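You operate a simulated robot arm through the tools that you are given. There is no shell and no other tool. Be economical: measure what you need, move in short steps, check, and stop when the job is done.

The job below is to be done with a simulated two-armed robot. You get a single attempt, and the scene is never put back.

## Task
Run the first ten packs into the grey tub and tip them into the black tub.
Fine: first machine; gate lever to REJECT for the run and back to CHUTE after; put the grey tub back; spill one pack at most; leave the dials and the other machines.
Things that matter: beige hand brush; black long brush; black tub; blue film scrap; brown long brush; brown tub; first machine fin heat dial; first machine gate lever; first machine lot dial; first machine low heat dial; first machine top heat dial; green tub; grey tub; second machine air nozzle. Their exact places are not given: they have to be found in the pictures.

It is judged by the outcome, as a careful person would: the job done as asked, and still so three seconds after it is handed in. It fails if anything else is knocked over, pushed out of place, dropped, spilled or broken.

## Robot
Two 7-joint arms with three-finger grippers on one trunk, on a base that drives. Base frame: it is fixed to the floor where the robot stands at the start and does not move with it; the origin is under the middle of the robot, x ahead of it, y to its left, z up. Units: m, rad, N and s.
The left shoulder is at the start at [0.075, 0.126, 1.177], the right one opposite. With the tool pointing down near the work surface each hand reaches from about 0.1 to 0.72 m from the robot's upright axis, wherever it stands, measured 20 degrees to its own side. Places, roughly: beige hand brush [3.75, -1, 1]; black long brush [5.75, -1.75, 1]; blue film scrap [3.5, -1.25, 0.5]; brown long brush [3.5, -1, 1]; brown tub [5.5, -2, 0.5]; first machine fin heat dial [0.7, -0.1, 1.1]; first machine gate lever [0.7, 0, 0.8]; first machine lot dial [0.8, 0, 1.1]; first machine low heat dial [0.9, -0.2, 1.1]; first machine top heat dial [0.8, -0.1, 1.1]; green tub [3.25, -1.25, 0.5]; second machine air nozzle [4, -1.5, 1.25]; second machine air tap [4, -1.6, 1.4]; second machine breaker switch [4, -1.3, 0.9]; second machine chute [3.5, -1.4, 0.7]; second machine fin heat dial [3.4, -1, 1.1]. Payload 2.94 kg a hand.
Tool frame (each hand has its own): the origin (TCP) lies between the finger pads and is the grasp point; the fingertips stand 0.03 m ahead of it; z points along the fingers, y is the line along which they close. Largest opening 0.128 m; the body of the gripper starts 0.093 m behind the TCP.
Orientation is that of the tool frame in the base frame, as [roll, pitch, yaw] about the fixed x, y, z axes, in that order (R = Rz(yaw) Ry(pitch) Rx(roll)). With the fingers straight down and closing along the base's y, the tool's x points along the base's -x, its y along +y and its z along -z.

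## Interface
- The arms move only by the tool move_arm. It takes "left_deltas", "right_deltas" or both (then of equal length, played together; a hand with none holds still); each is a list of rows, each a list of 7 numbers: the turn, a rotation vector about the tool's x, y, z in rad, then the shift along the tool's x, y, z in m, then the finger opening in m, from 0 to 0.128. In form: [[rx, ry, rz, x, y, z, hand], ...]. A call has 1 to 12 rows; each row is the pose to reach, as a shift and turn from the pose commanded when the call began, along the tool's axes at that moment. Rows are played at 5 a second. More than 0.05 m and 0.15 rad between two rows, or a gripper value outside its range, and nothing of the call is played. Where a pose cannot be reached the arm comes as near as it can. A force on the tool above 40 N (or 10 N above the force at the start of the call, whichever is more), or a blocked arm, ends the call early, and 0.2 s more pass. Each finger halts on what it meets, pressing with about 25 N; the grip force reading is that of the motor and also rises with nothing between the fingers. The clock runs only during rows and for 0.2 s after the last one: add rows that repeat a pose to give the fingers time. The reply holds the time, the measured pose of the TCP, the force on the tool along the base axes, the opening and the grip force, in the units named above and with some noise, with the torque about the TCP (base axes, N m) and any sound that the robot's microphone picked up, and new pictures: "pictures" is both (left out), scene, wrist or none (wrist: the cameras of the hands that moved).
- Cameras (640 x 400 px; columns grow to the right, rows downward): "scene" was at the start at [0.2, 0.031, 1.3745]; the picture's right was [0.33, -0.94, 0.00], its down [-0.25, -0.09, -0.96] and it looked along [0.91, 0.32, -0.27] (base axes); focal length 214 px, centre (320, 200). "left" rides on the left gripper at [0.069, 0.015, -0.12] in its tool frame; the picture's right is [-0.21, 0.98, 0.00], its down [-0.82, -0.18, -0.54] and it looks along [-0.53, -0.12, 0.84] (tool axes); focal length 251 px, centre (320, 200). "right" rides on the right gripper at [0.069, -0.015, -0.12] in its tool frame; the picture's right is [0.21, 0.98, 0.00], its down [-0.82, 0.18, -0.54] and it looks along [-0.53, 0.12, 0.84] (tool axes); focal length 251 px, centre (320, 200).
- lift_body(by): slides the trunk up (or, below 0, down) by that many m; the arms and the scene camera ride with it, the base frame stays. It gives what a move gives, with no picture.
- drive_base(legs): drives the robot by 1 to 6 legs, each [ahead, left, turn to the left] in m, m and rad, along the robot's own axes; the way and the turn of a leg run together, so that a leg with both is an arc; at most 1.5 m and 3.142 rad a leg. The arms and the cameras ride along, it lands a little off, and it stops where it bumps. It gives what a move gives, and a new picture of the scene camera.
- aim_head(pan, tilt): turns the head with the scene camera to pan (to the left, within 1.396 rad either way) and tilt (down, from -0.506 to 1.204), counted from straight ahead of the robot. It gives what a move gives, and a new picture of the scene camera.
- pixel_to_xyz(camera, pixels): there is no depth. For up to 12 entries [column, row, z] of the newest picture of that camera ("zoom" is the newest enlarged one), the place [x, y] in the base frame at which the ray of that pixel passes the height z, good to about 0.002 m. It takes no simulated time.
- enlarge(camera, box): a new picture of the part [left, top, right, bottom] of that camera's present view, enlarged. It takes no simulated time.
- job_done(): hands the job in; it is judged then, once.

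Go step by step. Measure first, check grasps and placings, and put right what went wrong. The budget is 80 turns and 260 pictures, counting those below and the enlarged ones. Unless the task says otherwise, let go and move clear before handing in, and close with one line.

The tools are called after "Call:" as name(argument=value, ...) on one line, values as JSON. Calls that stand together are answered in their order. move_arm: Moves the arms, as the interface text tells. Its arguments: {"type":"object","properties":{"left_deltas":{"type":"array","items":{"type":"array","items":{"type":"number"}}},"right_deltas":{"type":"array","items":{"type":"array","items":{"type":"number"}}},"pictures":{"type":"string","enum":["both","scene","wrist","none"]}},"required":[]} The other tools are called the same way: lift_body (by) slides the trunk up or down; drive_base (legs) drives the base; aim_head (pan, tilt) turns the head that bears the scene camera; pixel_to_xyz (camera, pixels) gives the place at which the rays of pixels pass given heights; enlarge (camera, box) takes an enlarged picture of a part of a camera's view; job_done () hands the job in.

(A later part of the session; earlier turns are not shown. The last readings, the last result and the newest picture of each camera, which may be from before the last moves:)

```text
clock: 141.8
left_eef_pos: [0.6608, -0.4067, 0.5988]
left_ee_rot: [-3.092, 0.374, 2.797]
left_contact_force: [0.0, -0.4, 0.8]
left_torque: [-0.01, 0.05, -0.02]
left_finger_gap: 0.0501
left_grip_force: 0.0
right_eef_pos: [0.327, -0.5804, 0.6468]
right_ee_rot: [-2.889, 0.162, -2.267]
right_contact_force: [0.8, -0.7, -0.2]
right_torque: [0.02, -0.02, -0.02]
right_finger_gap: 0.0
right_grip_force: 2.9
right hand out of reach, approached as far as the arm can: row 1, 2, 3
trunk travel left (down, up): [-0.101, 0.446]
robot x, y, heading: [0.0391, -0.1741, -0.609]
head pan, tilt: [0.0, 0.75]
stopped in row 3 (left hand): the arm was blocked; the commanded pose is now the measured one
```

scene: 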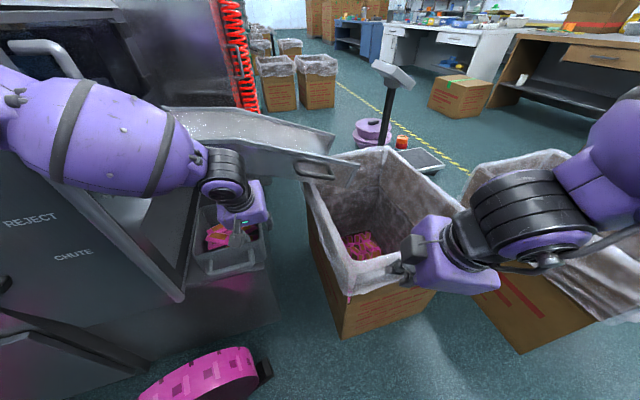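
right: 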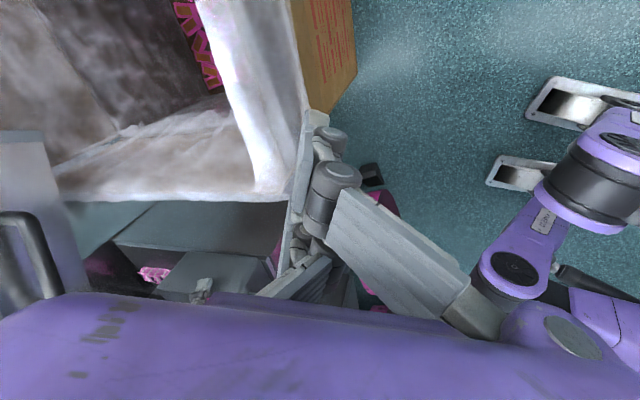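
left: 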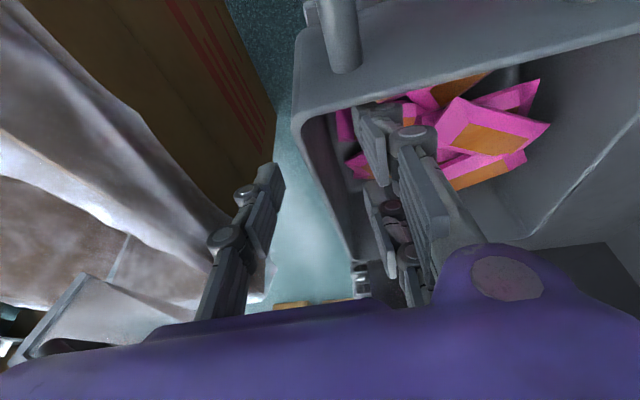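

The left forearm is jammed against the chute, so the left hand is the wrong one here. The right arm has free space on its side, and rolling it as I did at the lever allows tipping with the tub hanging below the hand. I'll withdraw the left hand carefully, back off, turn, and twist the right hand to close across the tub's width.

Call:
drive_base(legs=[[-0.0115, -0.0033, 0]])

Call:
lift_body(by=0.2)

Call:
drive_base(legs=[[-0.2, 0, 0], [0, 0, 0.334]])

Call:
move_arm(left_deltas=[[0, 0, 0, 0.04, 0, -0.016, 0.04], [0, 0, 0, 0.08, 0, -0.032, 0.03], [0, 0, 0, 0.12, 0, -0.048, 0.02], [0, 0, 0, 0.16, 0, -0.064, 0.01], [0, 0, 0, 0.2, 0, -0.08, 0], [0, 0, 0, 0.2325, 0, -0.09, 0], [0, 0, 0, 0.2325, 0, -0.09, 0], [0, 0, 0, 0.2325, 0, -0.09, 0], [0, 0, 0, 0.2325, 0, -0.09, 0], [0, 0, 0, 0.2325, 0, -0.09, 0], [0, 0, 0, 0.2325, 0, -0.09, 0]], right_deltas=[[0, 0, 0.14, 0, 0, 0, 0.02], [0, 0, 0.28, 0, 0, 0, 0.04], [0, 0, 0.42, 0, 0, 0, 0.05], [0, 0, 0.56, 0, 0, 0, 0.05], [0, 0, 0.7, 0, 0, 0, 0.05], [0, 0, 0.84, 0, 0, 0, 0.05], [0, 0, 0.98, 0, 0, 0, 0.05], [0, 0, 1.12, 0, 0, 0, 0.05], [0, 0, 1.26, 0, 0, 0, 0.05], [0, 0, 1.4, 0, 0, 0, 0.05], [0, 0, 1.5, 0, 0, 0, 0.05]], pictures="both")

```text
clock: 142.5
left_eef_pos: [0.6591, -0.4061, 0.5909]
left_ee_rot: [-3.097, 0.364, 2.798]
left_contact_force: [1.5, -0.5, 1.5]
left_torque: [0.06, 0.02, -0.08]
left_finger_gap: 0.05
left_grip_force: 0.1
right_eef_pos: [0.3246, -0.5825, 0.6425]
right_ee_rot: [-2.898, 0.16, -2.271]
right_contact_force: [-0.5, -0.7, -0.1]
right_torque: [-0.03, -0.03, -0.03]
right_finger_gap: 0.0
right_grip_force: 3.4
trunk travel left (down, up): [-0.101, 0.446]
robot x, y, heading: [0.032, -0.1715, -0.61]
head pan, tilt: [0.0, 0.75]
```

scene: 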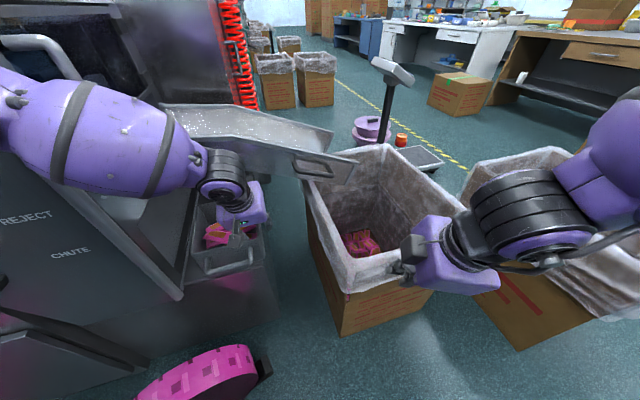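

```text
clock: 144.7
left_eef_pos: [0.6718, -0.407, 0.7962]
left_ee_rot: [-3.08, 0.376, 2.806]
left_contact_force: [-0.3, -0.1, 0.4]
left_torque: [0.0, -0.02, -0.02]
left_finger_gap: 0.0501
left_grip_force: 0.0
right_eef_pos: [0.3288, -0.5746, 0.8963]
right_ee_rot: [-2.758, 0.155, -2.253]
right_contact_force: [0.5, 0.3, 0.3]
right_torque: [-0.01, 0.03, 0.0]
right_finger_gap: 0.0003
right_grip_force: 2.9
trunk travel left (down, up): [-0.301, 0.246]
robot x, y, heading: [0.0306, -0.1671, -0.606]
head pan, tilt: [0.0, 0.75]
```

```text
clock: 147.3
left_eef_pos: [0.5477, -0.0686, 0.7961]
left_ee_rot: [-3.078, 0.376, 3.138]
left_contact_force: [0.1, 0.5, 0.3]
left_torque: [-0.02, -0.03, -0.01]
left_finger_gap: 0.0501
left_grip_force: 0.0
right_eef_pos: [0.2805, -0.3408, 0.8971]
right_ee_rot: [-2.758, 0.153, -1.921]
right_contact_force: [0.5, -0.4, 0.0]
right_torque: [0.01, -0.02, 0.02]
right_finger_gap: 0.0
right_grip_force: 3.0
trunk travel left (down, up): [-0.301, 0.246]
robot x, y, heading: [-0.1288, -0.0542, -0.271]
head pan, tilt: [0.0, 0.75]
```

scene: 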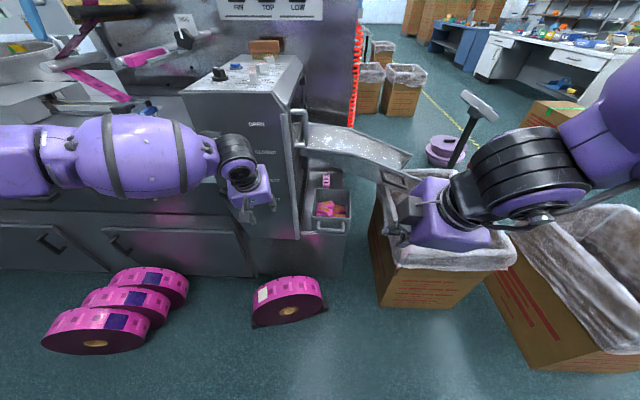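

```text
clock: 149.7
left_eef_pos: [0.2983, -0.0625, 0.7927]
left_ee_rot: [-3.078, 0.377, 3.138]
left_contact_force: [-0.4, 0.0, -0.3]
left_torque: [0.0, 0.02, 0.02]
left_finger_gap: 0.0001
left_grip_force: 3.3
right_eef_pos: [0.2812, -0.3406, 0.8949]
right_ee_rot: [3.003, 0.39, 2.802]
right_contact_force: [-0.2, -0.5, -0.5]
right_torque: [-0.01, -0.02, 0.02]
right_finger_gap: 0.0504
right_grip_force: 0.1
trunk travel left (down, up): [-0.301, 0.246]
robot x, y, heading: [-0.1312, -0.0553, -0.278]
head pan, tilt: [0.0, 0.75]
```

scene: 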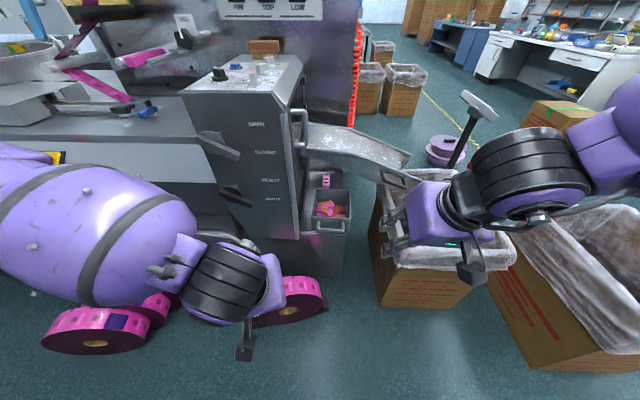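
right: 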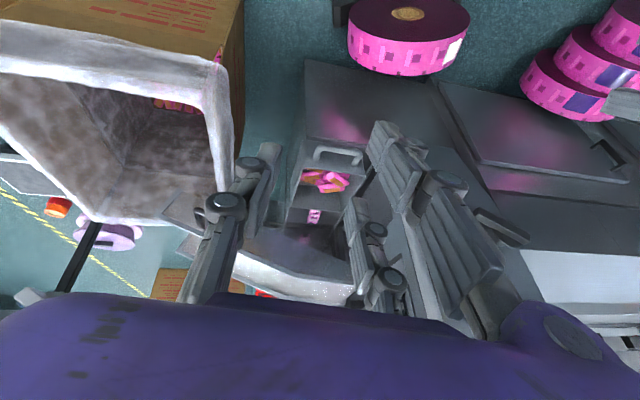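
left: 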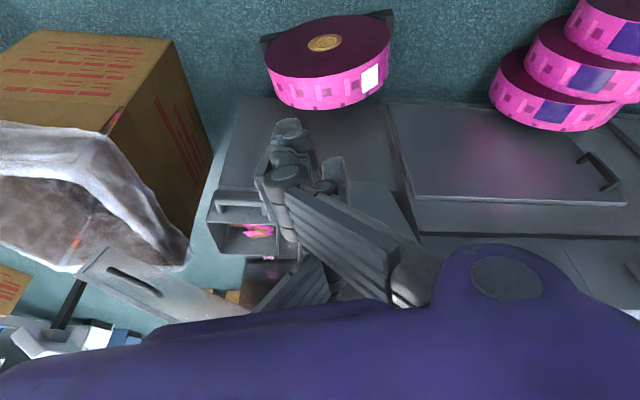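

The right hand is now oriented for the wall grip. I'll drive in, lower the trunk, move the left arm aside, and bring the right hand above the right wall.

Call:
drive_base(legs=[[0.216, -0.048, 0]])

Call:
lift_body(by=-0.2)

Call:
move_arm(right_deltas=[[0.02, 0, 0, -0.028, 0.016, 0.014, 0.05], [0.04, 0, -0.01, -0.055, 0.033, 0.027, 0.05], [0.06, 0, -0.015, -0.083, 0.049, 0.041, 0.05], [0.08, 0, -0.02, -0.11, 0.065, 0.055, 0.05], [0.1, 0, -0.025, -0.138, 0.082, 0.068, 0.05], [0.127, 0, -0.027, -0.165, 0.098, 0.082, 0.05], [0.127, 0, -0.027, -0.193, 0.1145, 0.096, 0.05], [0.127, 0, -0.027, -0.193, 0.1145, 0.096, 0.05]], left_deltas=[[0, 0, 0, 0, 0.02, -0.02, 0], [0, 0, 0, 0, 0.04, -0.04, 0], [0, 0, 0, 0, 0.06, -0.06, 0], [0, 0, 0, 0, 0.08, -0.08, 0], [0, 0, 0, 0, 0.1, -0.1, 0], [0, 0, 0, 0, 0.12, -0.12, 0], [0, 0, 0, 0, 0.14, -0.14, 0], [0, 0, 0, 0, 0.14, -0.14, 0]], pictures="both")

Call:
enlarge(camera="right", box=[200, 0, 480, 200])

```text
clock: 151.4
left_eef_pos: [0.493, -0.1667, 0.7933]
left_ee_rot: [-3.08, 0.377, 3.14]
left_contact_force: [0.2, -0.4, -0.2]
left_torque: [-0.02, 0.01, 0.01]
left_finger_gap: 0.0
left_grip_force: 2.3
right_eef_pos: [0.4749, -0.4468, 0.8969]
right_ee_rot: [3.002, 0.388, 2.808]
right_contact_force: [0.6, 0.0, 0.4]
right_torque: [-0.01, 0.02, 0.01]
right_finger_gap: 0.0502
right_grip_force: 0.1
trunk travel left (down, up): [-0.301, 0.246]
robot x, y, heading: [0.0628, -0.1625, -0.28]
head pan, tilt: [0.0, 0.75]
```

scene: 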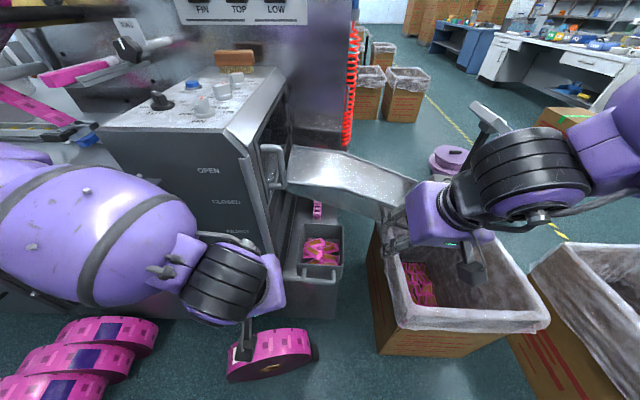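

```text
clock: 153.6
left_eef_pos: [0.4899, -0.1659, 0.5322]
left_ee_rot: [-3.125, 0.221, 3.127]
left_contact_force: [-0.1, -0.3, 0.0]
left_torque: [0.03, -0.01, -0.01]
left_finger_gap: 0.0
left_grip_force: 2.6
right_eef_pos: [0.4862, -0.4479, 0.6454]
right_ee_rot: [3.009, 0.278, 2.811]
right_contact_force: [-0.7, 0.5, 0.2]
right_torque: [0.0, 0.0, 0.01]
right_finger_gap: 0.0499
right_grip_force: 0.0
trunk travel left (down, up): [-0.101, 0.446]
robot x, y, heading: [0.0622, -0.1534, -0.273]
head pan, tilt: [0.0, 0.75]
```

```text
clock: 155.4
left_eef_pos: [0.5757, -0.0361, 0.657]
left_ee_rot: [-3.124, 0.219, 3.127]
left_contact_force: [-0.1, -0.1, 0.9]
left_torque: [0.01, 0.0, 0.01]
left_finger_gap: 0.0
left_grip_force: 2.9
left hand out of reach, approached as far as the arm can: row 1, 2, 3, 4, 5, 6, 7, 8
right_eef_pos: [0.6645, -0.4416, 0.63]
right_ee_rot: [-3.14, 0.279, 2.837]
right_contact_force: [0.3, -0.5, 0.3]
right_torque: [0.03, 0.0, 0.03]
right_finger_gap: 0.05
right_grip_force: 0.2
right hand out of reach, approached as far as the arm can: row 5, 6, 7, 8
trunk travel left (down, up): [-0.101, 0.446]
robot x, y, heading: [0.0626, -0.1592, -0.273]
head pan, tilt: [0.0, 0.75]
```

scene: 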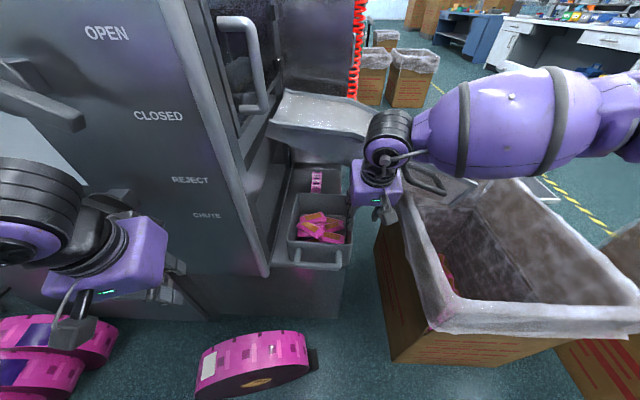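
right: 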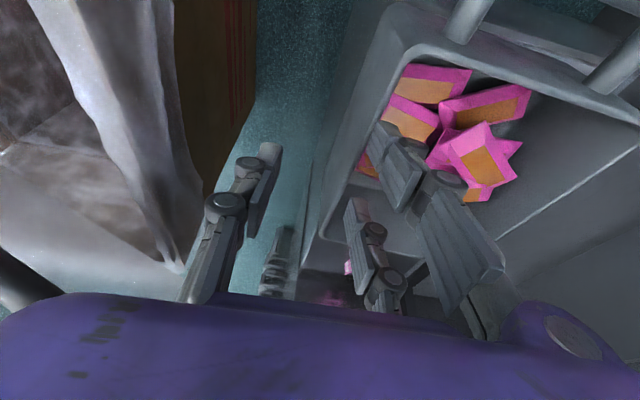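
left: 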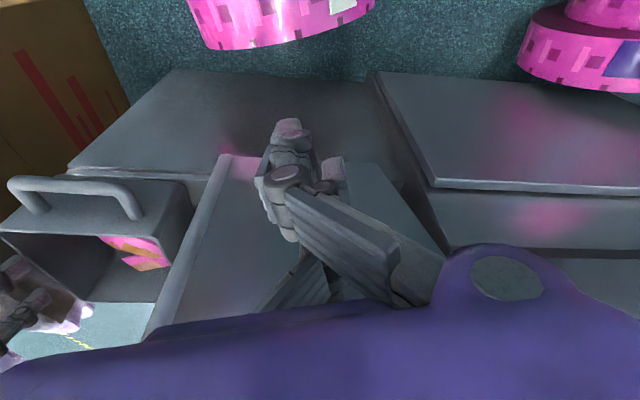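

```text
2.00 times, centred on (340, 100) of right
```

zoom: 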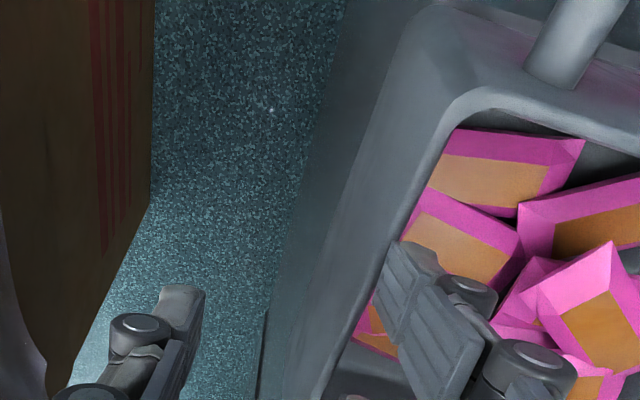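

The right hand is over the tub's right wall line, about 6 cm to the right and short of reach. I'll nudge back to reset, pull the left hand away from the levers, shift the right hand left, drive in 3.5 cm net, then lower with the trunk.

Call:
drive_base(legs=[[-0.02, 0, 0]])

Call:
move_arm(left_deltas=[[0, 0, 0, 0.04, 0, -0.01, 0], [0, 0, 0, 0.08, 0, -0.02, 0], [0, 0, 0, 0.12, 0, -0.03, 0], [0, 0, 0, 0.14, 0, -0.035, 0]], right_deltas=[[0, 0, 0, 0, 0.015, 0, 0.06], [0, 0, 0, 0, 0.03, 0, 0.06], [0, 0, 0, 0, 0.045, 0, 0.06], [0, 0, 0, 0, 0.0573, 0, 0.06]], pictures="none")

Call:
drive_base(legs=[[0.055, 0, 0]])

Call:
lift_body(by=-0.035)

Call:
move_arm(right_deltas=[[0, 0, 0, 0, 0, 0, 0.06]], pictures="wrist")

Call:
enlarge(camera="scene", box=[260, 110, 460, 290])

```text
clock: 156.2
left_eef_pos: [0.5559, -0.0305, 0.6574]
left_ee_rot: [-3.124, 0.221, 3.128]
left_contact_force: [0.2, 0.6, -0.7]
left_torque: [0.01, -0.03, -0.02]
left_finger_gap: 0.0
left_grip_force: 2.2
right_eef_pos: [0.6435, -0.4354, 0.6308]
right_ee_rot: [-3.139, 0.279, 2.838]
right_contact_force: [0.3, 0.2, 0.7]
right_torque: [-0.01, -0.04, -0.02]
right_finger_gap: 0.05
right_grip_force: 0.1
trunk travel left (down, up): [-0.101, 0.446]
robot x, y, heading: [0.0397, -0.1523, -0.278]
head pan, tilt: [0.0, 0.75]
```

scene: 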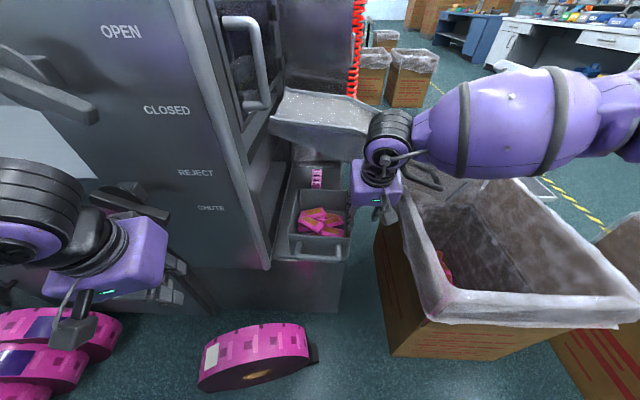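

```text
clock: 157.2
left_eef_pos: [0.5546, -0.0409, 0.6594]
left_ee_rot: [-3.123, 0.219, 3.127]
left_contact_force: [-0.7, -0.5, 0.4]
left_torque: [0.03, 0.02, -0.07]
left_finger_gap: 0.0
left_grip_force: 2.7
left hand out of reach, approached as far as the arm can: row 1, 2, 3, 4
right_eef_pos: [0.6247, -0.4161, 0.6282]
right_ee_rot: [-3.14, 0.282, 2.836]
right_contact_force: [0.5, 0.8, 0.5]
right_torque: [-0.02, -0.01, 0.0]
right_finger_gap: 0.06
right_grip_force: 0.0
right hand out of reach, approached as far as the arm can: row 1, 2, 3, 4
trunk travel left (down, up): [-0.101, 0.446]
robot x, y, heading: [0.0437, -0.1554, -0.272]
head pan, tilt: [0.0, 0.75]
```

```text
clock: 158.1
left_eef_pos: [0.6093, -0.0582, 0.6586]
left_ee_rot: [-3.123, 0.216, 3.126]
left_contact_force: [0.0, 0.2, -0.5]
left_torque: [0.03, 0.0, -0.03]
left_finger_gap: 0.0001
left_grip_force: 2.9
right_eef_pos: [0.678, -0.4308, 0.6273]
right_ee_rot: [-3.139, 0.28, 2.837]
right_contact_force: [0.0, -0.5, -0.6]
right_torque: [0.02, 0.02, -0.04]
right_finger_gap: 0.06
right_grip_force: 0.0
trunk travel left (down, up): [-0.101, 0.446]
robot x, y, heading: [0.0949, -0.1678, -0.278]
head pan, tilt: [0.0, 0.75]
```

scene: 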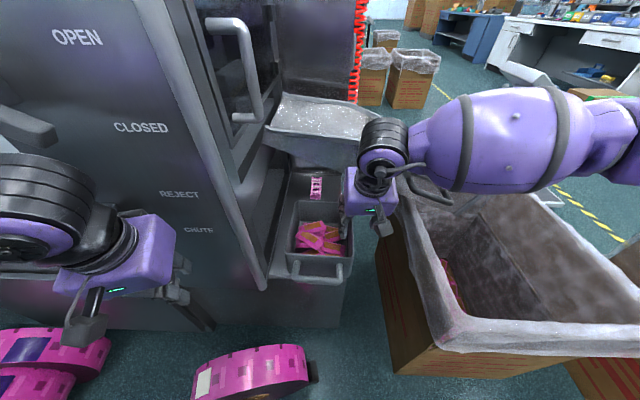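

```text
clock: 158.9
left_eef_pos: [0.6136, -0.0587, 0.618]
left_ee_rot: [-3.129, 0.199, 3.122]
left_contact_force: [4.4, -5.9, 11.5]
left_torque: [0.86, 0.01, -0.23]
left_finger_gap: 0.0
left_grip_force: 3.1
right_eef_pos: [0.6772, -0.4322, 0.5935]
right_ee_rot: [-3.141, 0.28, 2.835]
right_contact_force: [-1.1, 0.2, 0.8]
right_torque: [-0.01, -0.04, -0.04]
right_finger_gap: 0.0601
right_grip_force: 0.1
trunk travel left (down, up): [-0.066, 0.481]
robot x, y, heading: [0.0977, -0.1662, -0.278]
head pan, tilt: [0.0, 0.75]
```

```text
clock: 159.3
left_eef_pos: [0.6134, -0.0604, 0.6178]
left_ee_rot: [-3.128, 0.199, 3.125]
left_contact_force: [6.4, -7.7, 15.8]
left_torque: [1.18, 0.19, -0.43]
left_finger_gap: 0.0
left_grip_force: 2.6
right_eef_pos: [0.6777, -0.4318, 0.594]
right_ee_rot: [-3.139, 0.28, 2.835]
right_contact_force: [0.4, -0.6, -0.2]
right_torque: [0.01, 0.0, 0.02]
right_finger_gap: 0.0602
right_grip_force: 0.0
trunk travel left (down, up): [-0.066, 0.481]
robot x, y, heading: [0.0966, -0.1651, -0.272]
head pan, tilt: [0.0, 0.75]
```

right: 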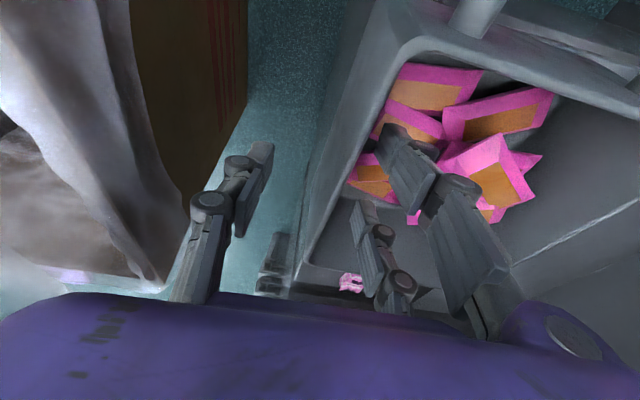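

```text
2.22 times, centred on (360, 200) of scene
```

zoom: 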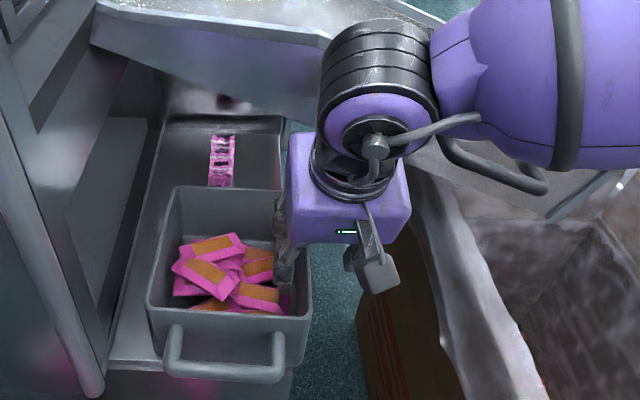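

The right fingers straddle the wall (rim line at right-image (410,30)–(300,270)), but the left hand is resting on the gate lever with about 15 N. I'll raise the left hand back up, lower a bit more in small steps with the same compensation, then close the right gripper.

Call:
move_arm(left_deltas=[[0, 0, 0, -0.003, 0, -0.017, 0], [0, 0, 0, -0.007, 0, -0.036, 0], [0, 0, 0, -0.007, 0, -0.045, 0]], pictures="none")

Call:
lift_body(by=-0.015)

Call:
move_arm(left_deltas=[[0, 0, 0, -0.003, 0, -0.015, 0]], pictures="none")

Call:
lift_body(by=-0.015)

Call:
move_arm(left_deltas=[[0, 0, 0, -0.003, 0, -0.015, 0], [0, 0, 0, -0.003, 0, -0.015, 0], [0, 0, 0, -0.003, 0, -0.015, 0], [0, 0, 0, -0.003, 0, -0.015, 0]], right_deltas=[[0, 0, 0, 0, 0, 0, 0.04], [0, 0, 0, 0, 0, 0, 0.0], [0, 0, 0, 0, 0, 0, 0.0], [0, 0, 0, 0, 0, 0, 0.0]], pictures="both")

```text
clock: 160.1
left_eef_pos: [0.6124, -0.058, 0.6617]
left_ee_rot: [-3.13, 0.196, 3.125]
left_contact_force: [-0.1, -0.2, -0.6]
left_torque: [0.02, -0.01, -0.05]
left_finger_gap: 0.0001
left_grip_force: 3.0
right_eef_pos: [0.6774, -0.4322, 0.5923]
right_ee_rot: [-3.139, 0.278, 2.837]
right_contact_force: [-0.1, 0.4, -0.1]
right_torque: [0.01, -0.01, -0.01]
right_finger_gap: 0.0597
right_grip_force: 0.1
trunk travel left (down, up): [-0.066, 0.481]
robot x, y, heading: [0.0957, -0.1693, -0.274]
head pan, tilt: [0.0, 0.75]
```

```text
clock: 160.8
left_eef_pos: [0.6126, -0.0585, 0.6482]
left_ee_rot: [-3.131, 0.19, 3.125]
left_contact_force: [0.1, -0.2, 0.5]
left_torque: [-0.03, 0.0, -0.01]
left_finger_gap: 0.0002
left_grip_force: 3.0
right_eef_pos: [0.6779, -0.4315, 0.5782]
right_ee_rot: [-3.14, 0.283, 2.837]
right_contact_force: [-0.5, 0.0, -0.2]
right_torque: [0.01, 0.0, 0.0]
right_finger_gap: 0.0598
right_grip_force: 0.0
trunk travel left (down, up): [-0.051, 0.496]
robot x, y, heading: [0.0976, -0.1713, -0.273]
head pan, tilt: [0.0, 0.75]
```

```text
clock: 161.2
left_eef_pos: [0.6129, -0.0589, 0.6628]
left_ee_rot: [-3.13, 0.192, 3.124]
left_contact_force: [0.6, 0.0, 0.2]
left_torque: [0.01, -0.01, 0.02]
left_finger_gap: 0.0
left_grip_force: 2.3
right_eef_pos: [0.6776, -0.4314, 0.5779]
right_ee_rot: [-3.141, 0.281, 2.836]
right_contact_force: [0.9, -0.6, -0.4]
right_torque: [0.01, 0.03, 0.04]
right_finger_gap: 0.06
right_grip_force: 0.0
trunk travel left (down, up): [-0.051, 0.496]
robot x, y, heading: [0.0939, -0.1688, -0.272]
head pan, tilt: [0.0, 0.75]
```

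```text
clock: 161.8
left_eef_pos: [0.6136, -0.0587, 0.6485]
left_ee_rot: [-3.134, 0.19, 3.126]
left_contact_force: [0.1, 1.0, 0.6]
left_torque: [0.01, 0.01, -0.01]
left_finger_gap: 0.0002
left_grip_force: 3.0
right_eef_pos: [0.6775, -0.4313, 0.5635]
right_ee_rot: [-3.14, 0.281, 2.837]
right_contact_force: [-0.4, 0.0, 0.1]
right_torque: [-0.01, 0.0, -0.01]
right_finger_gap: 0.0602
right_grip_force: 0.1
trunk travel left (down, up): [-0.036, 0.511]
robot x, y, heading: [0.0961, -0.1706, -0.279]
head pan, tilt: [0.0, 0.75]
```

```text
clock: 162.8
left_eef_pos: [0.6133, -0.0592, 0.664]
left_ee_rot: [-3.132, 0.191, 3.123]
left_contact_force: [0.2, -0.6, -0.5]
left_torque: [-0.02, -0.01, 0.02]
left_finger_gap: 0.0003
left_grip_force: 3.4
right_eef_pos: [0.6779, -0.4317, 0.5634]
right_ee_rot: [-3.14, 0.28, 2.835]
right_contact_force: [1.5, 0.3, 0.1]
right_torque: [0.0, -0.21, -0.14]
right_finger_gap: 0.0062
right_grip_force: 25.3
trunk travel left (down, up): [-0.036, 0.511]
robot x, y, heading: [0.0967, -0.1695, -0.274]
head pan, tilt: [0.0, 0.75]
```

scene: 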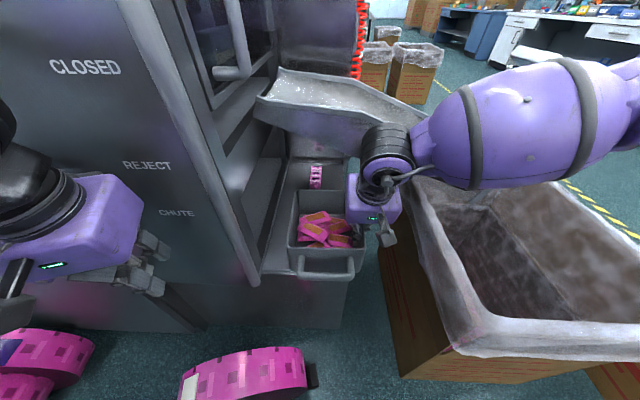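
right: 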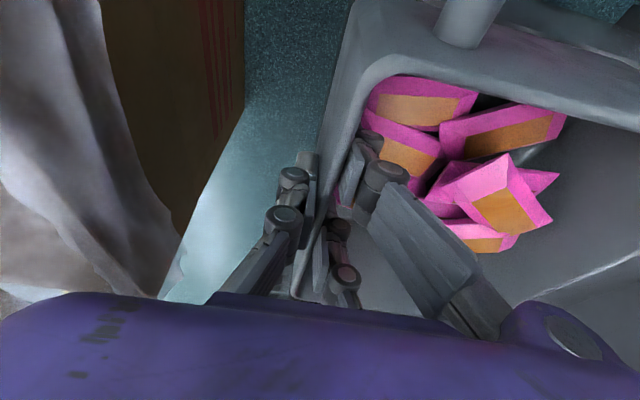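
left: 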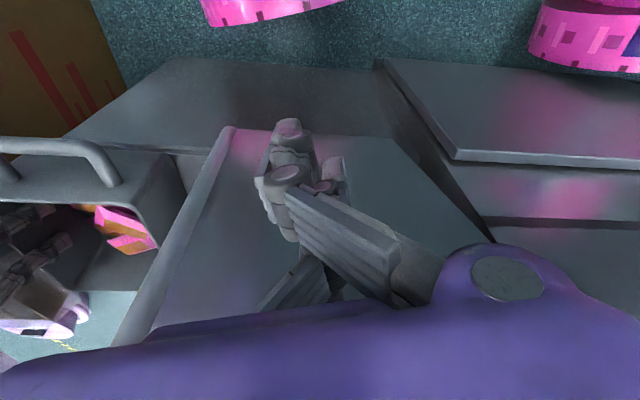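

The wall is gripped (gap 6 mm, 25 N). I'll lift 3 cm with the trunk, back straight out from under the chute, and check how the tub hangs.

Call:
lift_body(by=0.03)

Call:
drive_base(legs=[[-0.06, 0, 0]])

Call:
enlarge(camera="right", box=[160, 0, 640, 300])

```text
clock: 163.5
left_eef_pos: [0.6134, -0.0586, 0.6944]
left_ee_rot: [-3.131, 0.19, 3.122]
left_contact_force: [0.4, 1.2, 0.5]
left_torque: [-0.01, -0.01, 0.01]
left_finger_gap: 0.0
left_grip_force: 2.5
right_eef_pos: [0.6787, -0.4298, 0.5941]
right_ee_rot: [3.141, 0.281, 2.837]
right_contact_force: [1.0, -0.3, 4.7]
right_torque: [0.18, 0.38, -0.23]
right_finger_gap: 0.006
right_grip_force: 25.3
trunk travel left (down, up): [-0.066, 0.481]
robot x, y, heading: [0.0979, -0.1696, -0.28]
head pan, tilt: [0.0, 0.75]
```

```text
clock: 164.5
left_eef_pos: [0.5557, -0.0421, 0.6946]
left_ee_rot: [-3.131, 0.189, 3.124]
left_contact_force: [0.4, -0.1, 0.5]
left_torque: [0.01, 0.0, -0.01]
left_finger_gap: 0.0001
left_grip_force: 3.2
right_eef_pos: [0.6197, -0.4153, 0.5947]
right_ee_rot: [-3.14, 0.28, 2.838]
right_contact_force: [-2.7, 2.8, 10.1]
right_torque: [-0.03, -0.13, -0.01]
right_finger_gap: 0.0061
right_grip_force: 25.5
trunk travel left (down, up): [-0.066, 0.481]
robot x, y, heading: [0.0405, -0.1518, -0.275]
head pan, tilt: [0.0, 0.75]
```

scene: 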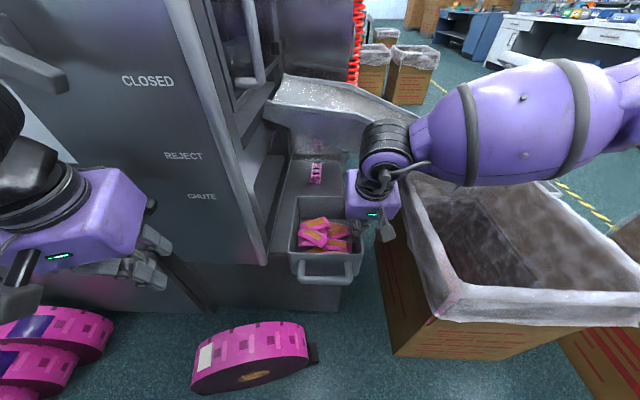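

```text
1.33 times, centred on (400, 150) of right
```

zoom: 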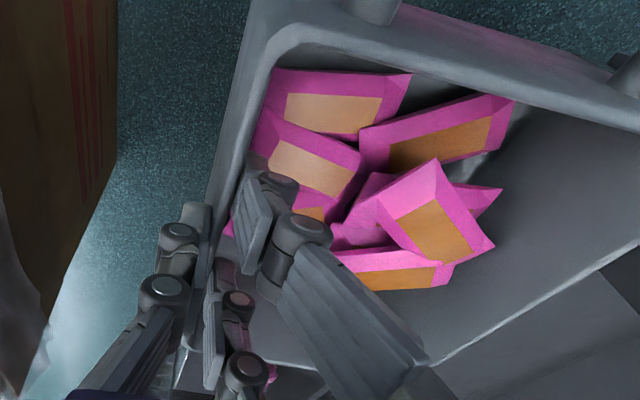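

The tub comes along with the hand and the packs are still inside. I'll back out further, raise the trunk, and turn clockwise away from the machine toward the black tub.

Call:
drive_base(legs=[[-0.12, 0, 0]])

Call:
lift_body(by=0.285)

Call:
enlarge(camera="scene", box=[220, 160, 480, 340])

Call:
drive_base(legs=[[0, 0, -1.58], [0, 0, -1.57]])

Call:
enlarge(camera="right", box=[160, 0, 640, 300])

```text
clock: 165.7
left_eef_pos: [0.4421, -0.0088, 0.693]
left_ee_rot: [-3.132, 0.19, 3.125]
left_contact_force: [-0.3, -0.1, -0.2]
left_torque: [-0.02, -0.01, -0.02]
left_finger_gap: 0.0001
left_grip_force: 2.6
right_eef_pos: [0.5055, -0.3827, 0.5939]
right_ee_rot: [-3.138, 0.277, 2.838]
right_contact_force: [-1.2, -0.3, -0.3]
right_torque: [-0.28, 0.42, 0.01]
right_finger_gap: 0.0061
right_grip_force: 25.3
trunk travel left (down, up): [-0.066, 0.481]
robot x, y, heading: [-0.0746, -0.1202, -0.274]
head pan, tilt: [0.0, 0.75]
```

scene: 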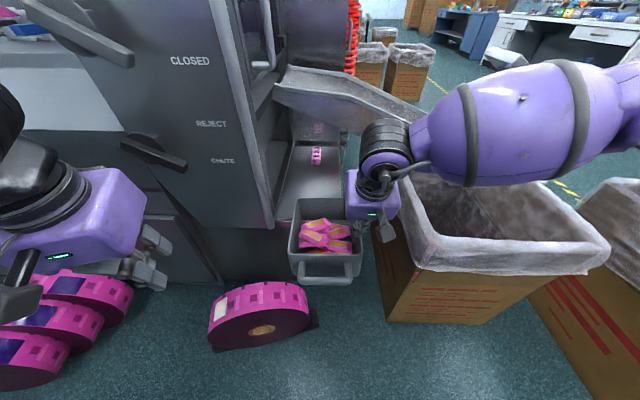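

```text
clock: 168.6
left_eef_pos: [0.4437, -0.0097, 0.9775]
left_ee_rot: [-3.133, 0.189, 3.123]
left_contact_force: [0.1, 0.3, -0.3]
left_torque: [0.02, -0.02, 0.0]
left_finger_gap: 0.0001
left_grip_force: 3.7
right_eef_pos: [0.4898, -0.378, 0.9996]
right_ee_rot: [3.135, 0.501, 2.835]
right_contact_force: [-0.9, 0.5, -4.7]
right_torque: [-0.3, 0.23, 0.05]
right_finger_gap: 0.0062
right_grip_force: 25.0
trunk travel left (down, up): [-0.351, 0.196]
robot x, y, heading: [-0.0728, -0.1201, -0.273]
head pan, tilt: [0.0, 0.75]
```

```text
2.22 times, centred on (350, 250) of scene
```

zoom: 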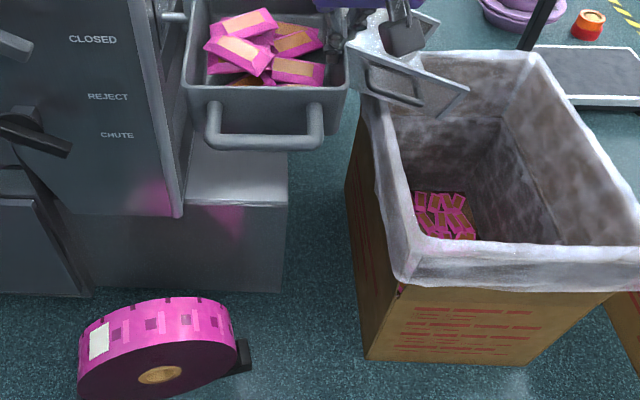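

```text
clock: 176.6
left_eef_pos: [-0.592, -0.2439, 0.9778]
left_ee_rot: [-3.133, 0.188, 0.007]
left_contact_force: [-0.2, -0.2, -0.5]
left_torque: [-0.03, 0.01, -0.03]
left_finger_gap: 0.0002
left_grip_force: 3.0
right_eef_pos: [-0.6484, 0.1227, 0.9997]
right_ee_rot: [3.135, 0.502, -0.281]
right_contact_force: [0.0, -0.2, -4.7]
right_torque: [0.35, -0.21, -0.01]
right_finger_gap: 0.0061
right_grip_force: 24.6
trunk travel left (down, up): [-0.351, 0.196]
robot x, y, heading: [-0.0762, -0.1197, 2.896]
head pan, tilt: [0.0, 0.75]
```

scene: 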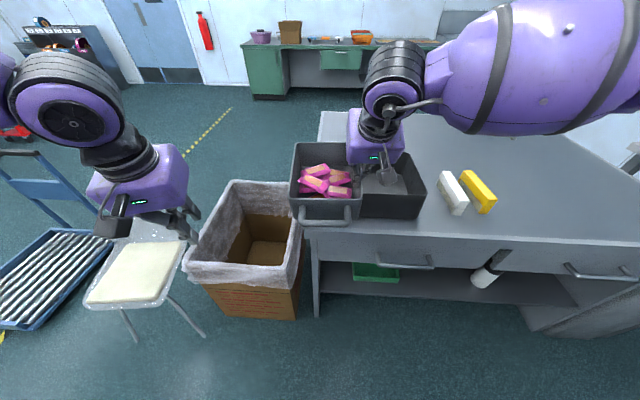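

```text
1.33 times, centred on (400, 150) of right
```

zoom: 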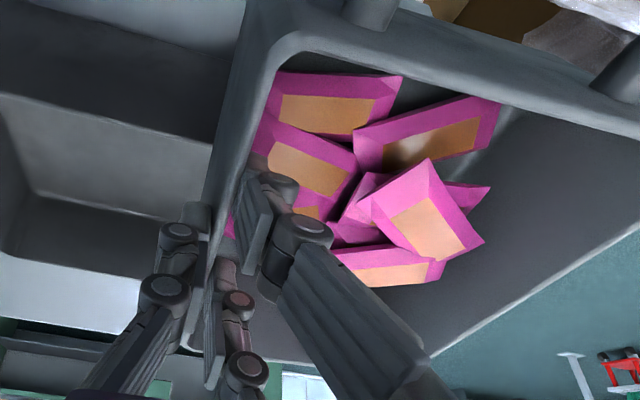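

The tub is held firmly with all the packs in it, above the table by the black tub. I'll move the base so the hand will be over the black tub's centre (about (-0.83, 0.235)), twist the wrist so the tub swings to the near side, and begin pitching.

Call:
drive_base(legs=[[0.134, -0.033, -0.046]])

Call:
move_arm(right_deltas=[[0, 0, -0.14, 0, 0, -0.005, 0], [0, 0, -0.28, 0, 0, -0.01, 0], [0, 0, -0.42, 0, 0, -0.015, 0], [0, 0, -0.56, 0, 0, -0.02, 0], [0, 0, -0.7, 0, 0, -0.025, 0], [0, 0, -0.84, 0, 0, -0.03, 0], [0, 0, -0.98, 0, 0, -0.03, 0], [0, 0, -1.12, 0, 0, -0.03, 0], [0, 0, -1.26, 0, 0, -0.03, 0], [0, 0, -1.4, 0, 0, -0.03, 0], [0, 0, -1.5, 0, 0, -0.03, 0]], pictures="both")

```text
clock: 177.9
left_eef_pos: [-0.7101, -0.154, 0.9774]
left_ee_rot: [-3.132, 0.189, -0.038]
left_contact_force: [0.9, 0.8, 0.3]
left_torque: [-0.02, -0.01, 0.0]
left_finger_gap: 0.0
left_grip_force: 3.0
right_eef_pos: [-0.7507, 0.2149, 0.9994]
right_ee_rot: [3.135, 0.502, -0.326]
right_contact_force: [0.6, -1.1, -1.8]
right_torque: [-0.1, -0.3, 0.09]
right_finger_gap: 0.0059
right_grip_force: 24.8
trunk travel left (down, up): [-0.351, 0.196]
robot x, y, heading: [-0.1873, -0.0504, 2.841]
head pan, tilt: [0.0, 0.75]
```

scene: 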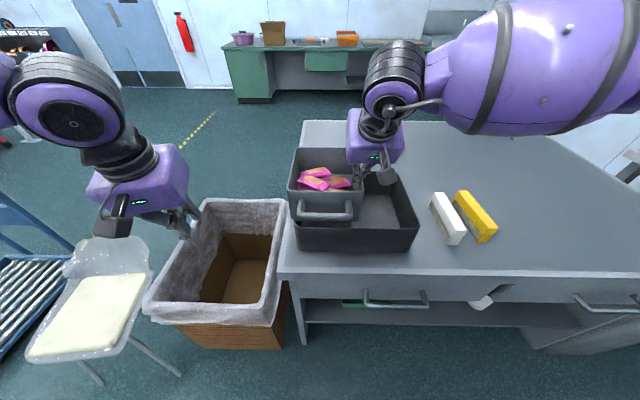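

```text
clock: 180.3
left_eef_pos: [-0.7093, -0.1549, 0.9794]
left_ee_rot: [-3.132, 0.191, -0.037]
left_contact_force: [-0.1, 0.1, 0.1]
left_torque: [0.04, 0.01, -0.03]
left_finger_gap: 0.0001
left_grip_force: 3.2
right_eef_pos: [-0.7131, 0.1968, 1.0121]
right_ee_rot: [-2.635, 0.098, 1.079]
right_contact_force: [1.3, 2.1, 10.8]
right_torque: [-1.0, -0.23, 0.13]
right_finger_gap: 0.0114
right_grip_force: 24.7
right hand out of reach, approached as far as the arm can: row 10, 11
trunk travel left (down, up): [-0.351, 0.196]
robot x, y, heading: [-0.1874, -0.0548, 2.845]
head pan, tilt: [0.0, 0.75]
```

scene: 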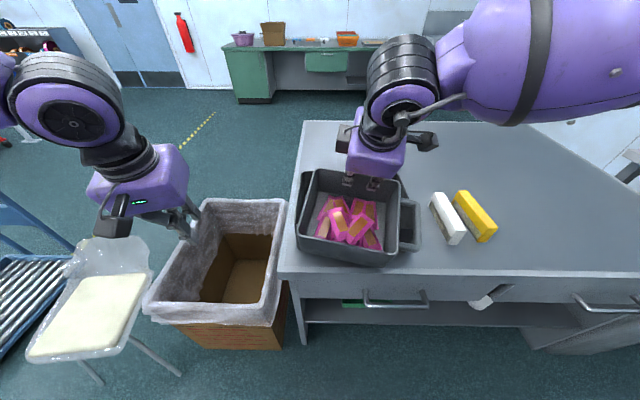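
right: 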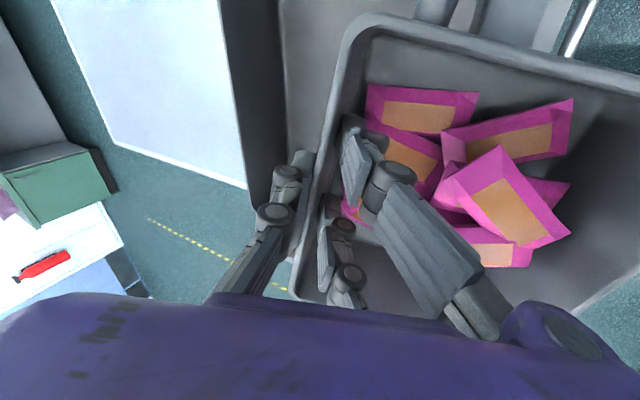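

The grip gap opened slightly and there's an upward force, so the tub's low edge is probably touching the black tub's rim. I'll raise the trunk 12 cm right away, then pitch the hand up while moving over the black tub's centre.

Call:
lift_body(by=0.12)

Call:
move_arm(right_deltas=[[0.12, 0, 0, -0.004, -0.018, 0.003, 0], [0.25, 0, 0, -0.008, -0.036, 0.005, 0], [0.38, 0, 0, -0.012, -0.054, 0.008, 0], [0.51, 0, 0, -0.016, -0.072, 0.01, 0], [0.64, 0, 0, -0.02, -0.09, 0.013, 0], [0.77, 0, 0, -0.025, -0.11, 0.016, 0]], pictures="both")

```text
clock: 181.8
left_eef_pos: [-0.7097, -0.1537, 1.0974]
left_ee_rot: [-3.129, 0.188, -0.036]
left_contact_force: [0.3, 0.3, -0.1]
left_torque: [-0.02, -0.04, -0.02]
left_finger_gap: 0.0
left_grip_force: 3.1
right_eef_pos: [-0.7027, 0.1946, 1.213]
right_ee_rot: [-2.479, 0.131, 1.09]
right_contact_force: [0.0, 0.2, -5.1]
right_torque: [0.11, 0.09, 0.03]
right_finger_gap: 0.0058
right_grip_force: 25.1
trunk travel left (down, up): [-0.471, 0.076]
robot x, y, heading: [-0.1878, -0.0516, 2.846]
head pan, tilt: [0.0, 0.75]
```

```text
clock: 183.2
left_eef_pos: [-0.7114, -0.1533, 1.0975]
left_ee_rot: [-3.133, 0.187, -0.036]
left_contact_force: [0.7, 0.6, 1.4]
left_torque: [-0.02, -0.01, 0.0]
left_finger_gap: 0.0
left_grip_force: 3.3
right_eef_pos: [-0.7577, 0.2534, 1.2682]
right_ee_rot: [-1.733, 0.134, 1.091]
right_contact_force: [-0.1, 0.5, -4.0]
right_torque: [-0.04, -0.18, 0.0]
right_finger_gap: 0.0063
right_grip_force: 24.8
right hand out of reach, approached as far as the arm can: row 2, 3, 4, 5, 6
trunk travel left (down, up): [-0.471, 0.076]
robot x, y, heading: [-0.1865, -0.0537, 2.843]
head pan, tilt: [0.0, 0.75]
```

scene: 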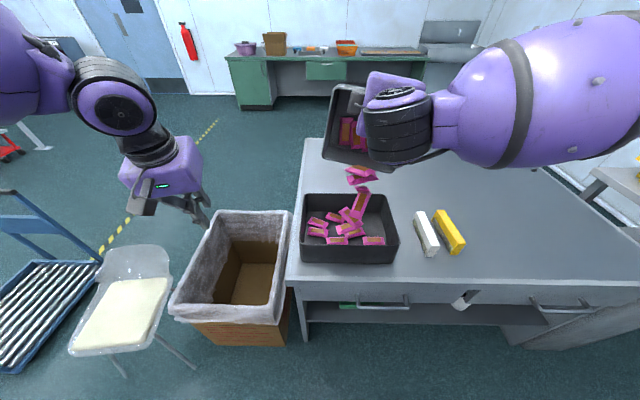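
right: 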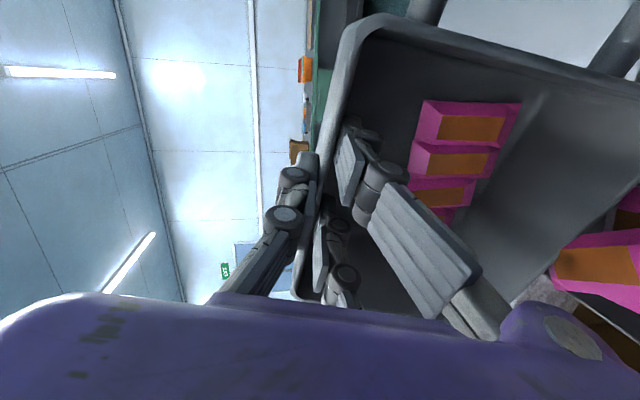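

Packs are already dropping into the black tub (scene (345,225)), with some still in the grey tub. I'll pitch further to empty it.

Call:
drive_base(legs=[[0.005, 0, 0]])

Call:
move_arm(right_deltas=[[0.1, 0, 0, 0, 0, 0, 0], [0.2, 0, 0, 0, 0, 0, 0], [0.32, 0, 0, 0, 0, 0, 0], [0.44, 0, 0, 0, 0, 0, 0], [0.56, 0, 0, 0, 0, 0, 0], [0.56, 0, 0, 0, 0, 0, 0], [0.56, 0, 0, 0, 0, 0, 0]], pictures="both")

Call:
enlarge(camera="scene", box=[270, 80, 470, 280])

```text
clock: 183.9
left_eef_pos: [-0.7131, -0.1525, 1.0988]
left_ee_rot: [-3.13, 0.19, -0.035]
left_contact_force: [1.0, -0.4, 0.4]
left_torque: [0.0, 0.03, 0.01]
left_finger_gap: 0.0001
left_grip_force: 2.7
right_eef_pos: [-0.7597, 0.2514, 1.2702]
right_ee_rot: [-1.733, 0.13, 1.091]
right_contact_force: [0.7, -0.5, -2.9]
right_torque: [0.0, -0.17, 0.02]
right_finger_gap: 0.006
right_grip_force: 25.1
trunk travel left (down, up): [-0.471, 0.076]
robot x, y, heading: [-0.1945, -0.0498, 2.845]
head pan, tilt: [0.0, 0.75]
```

scene: 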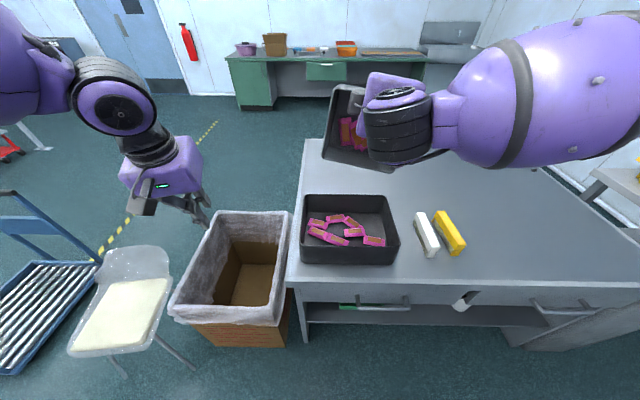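

```text
clock: 185.5
left_eef_pos: [-0.7153, -0.1521, 1.0981]
left_ee_rot: [-3.129, 0.189, -0.036]
left_contact_force: [-0.5, -0.7, 0.0]
left_torque: [-0.01, -0.01, -0.02]
left_finger_gap: 0.0
left_grip_force: 3.5
right_eef_pos: [-0.7019, 0.2776, 1.3722]
right_ee_rot: [-1.361, 0.135, 1.072]
right_contact_force: [0.1, 0.0, -2.4]
right_torque: [-0.06, -0.18, -0.01]
right_finger_gap: 0.0061
right_grip_force: 25.5
right hand out of reach, approached as far as the arm can: row 1, 2, 3, 4, 5, 6, 7
trunk travel left (down, up): [-0.471, 0.076]
robot x, y, heading: [-0.1922, -0.0557, 2.837]
head pan, tilt: [0.0, 0.75]
```

scene: 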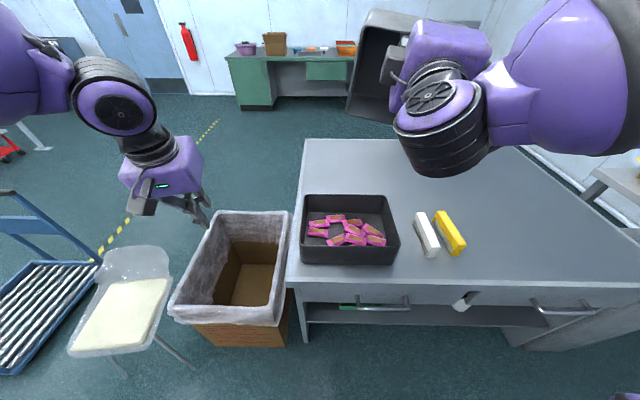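
right: 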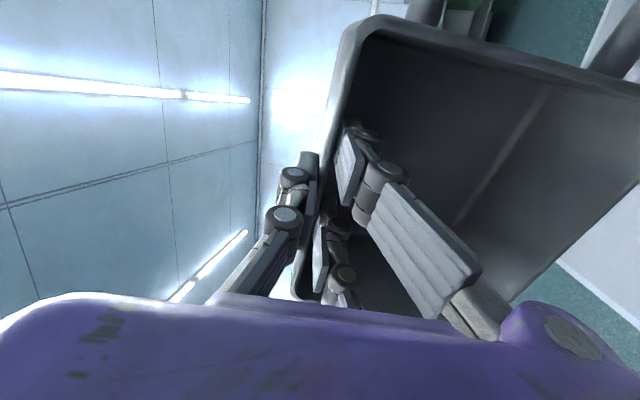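

```text
2.00 times, centred on (370, 180) of scene
```

zoom: 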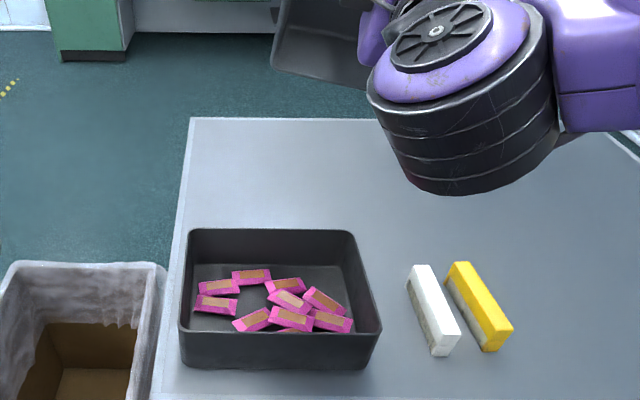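

All ten packs are in the black tub (I count ten in the zoom) and the grey tub is empty. Now I'll bring the hand back down to the carrying posture, reversing the pitch, and back away from the table.

Call:
drive_base(legs=[[-0.03, 0, 0]])

Call:
move_arm(right_deltas=[[-0.127, 0, 0, -0.004, 0.024, -0.008, 0], [-0.254, 0, 0, -0.009, 0.047, -0.015, 0], [-0.381, 0, 0, -0.013, 0.071, -0.023, 0], [-0.508, 0, 0, -0.017, 0.095, -0.031, 0], [-0.635, 0, 0, -0.021, 0.118, -0.038, 0], [-0.762, 0, 0, -0.026, 0.142, -0.046, 0], [-0.889, 0, 0, -0.03, 0.166, -0.054, 0], [-1.016, 0, 0, -0.034, 0.19, -0.061, 0], [-1.143, 0, 0, -0.039, 0.213, -0.069, 0], [-1.27, 0, 0, -0.043, 0.237, -0.0765, 0]], pictures="none")

Call:
drive_base(legs=[[-0.1, 0.033, 0.045]])

```text
clock: 186.3
left_eef_pos: [-0.6898, -0.1606, 1.0966]
left_ee_rot: [-3.131, 0.185, -0.038]
left_contact_force: [-0.8, 1.2, -0.8]
left_torque: [-0.02, -0.08, 0.01]
left_finger_gap: 0.0
left_grip_force: 3.1
right_eef_pos: [-0.6782, 0.2696, 1.3712]
right_ee_rot: [-1.367, 0.134, 1.073]
right_contact_force: [-0.5, 0.3, -3.3]
right_torque: [-0.07, -0.14, -0.02]
right_finger_gap: 0.0059
right_grip_force: 24.8
trunk travel left (down, up): [-0.471, 0.076]
robot x, y, heading: [-0.1625, -0.0596, 2.848]
head pan, tilt: [0.0, 0.75]
```

scene: 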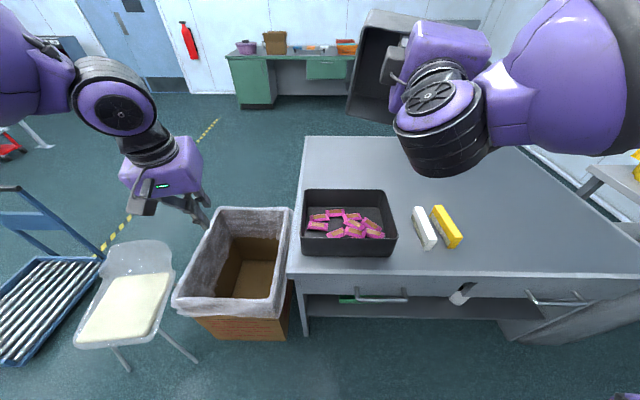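

```text
clock: 188.5
left_eef_pos: [-0.6865, -0.1618, 1.0987]
left_ee_rot: [-3.131, 0.19, -0.037]
left_contact_force: [0.2, 0.3, 0.8]
left_torque: [-0.01, 0.03, 0.01]
left_finger_gap: 0.0004
left_grip_force: 3.2
right_eef_pos: [-0.6694, 0.1953, 1.1304]
right_ee_rot: [-2.626, 0.141, 1.07]
right_contact_force: [1.4, -0.3, -3.3]
right_torque: [0.08, 0.08, 0.04]
right_finger_gap: 0.0059
right_grip_force: 24.8
right hand out of reach, approached as far as the arm can: row 10
trunk travel left (down, up): [-0.471, 0.076]
robot x, y, heading: [-0.1655, -0.0623, 2.847]
head pan, tilt: [0.0, 0.75]
```

```text
clock: 189.7
left_eef_pos: [-0.5943, -0.2444, 1.0975]
left_ee_rot: [-3.132, 0.189, 0.011]
left_contact_force: [0.9, -0.3, 0.8]
left_torque: [0.04, -0.03, -0.01]
left_finger_gap: 0.0
left_grip_force: 2.7
right_eef_pos: [-0.5929, 0.1157, 1.1303]
right_ee_rot: [-2.628, 0.137, 1.115]
right_contact_force: [0.6, 1.4, -2.4]
right_torque: [0.08, 0.09, 0.03]
right_finger_gap: 0.0062
right_grip_force: 25.2
trunk travel left (down, up): [-0.471, 0.076]
robot x, y, heading: [-0.0787, -0.1174, 2.895]
head pan, tilt: [0.0, 0.75]
```

scene: 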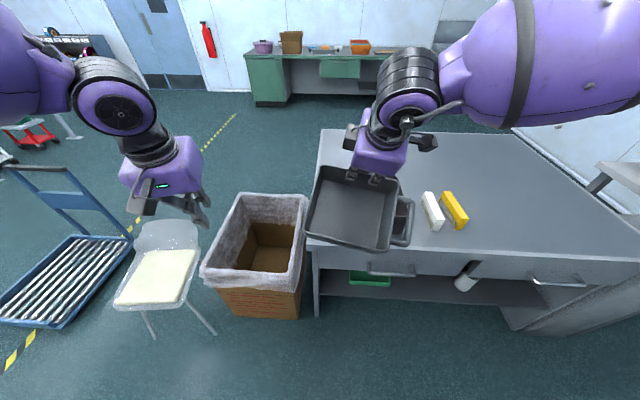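

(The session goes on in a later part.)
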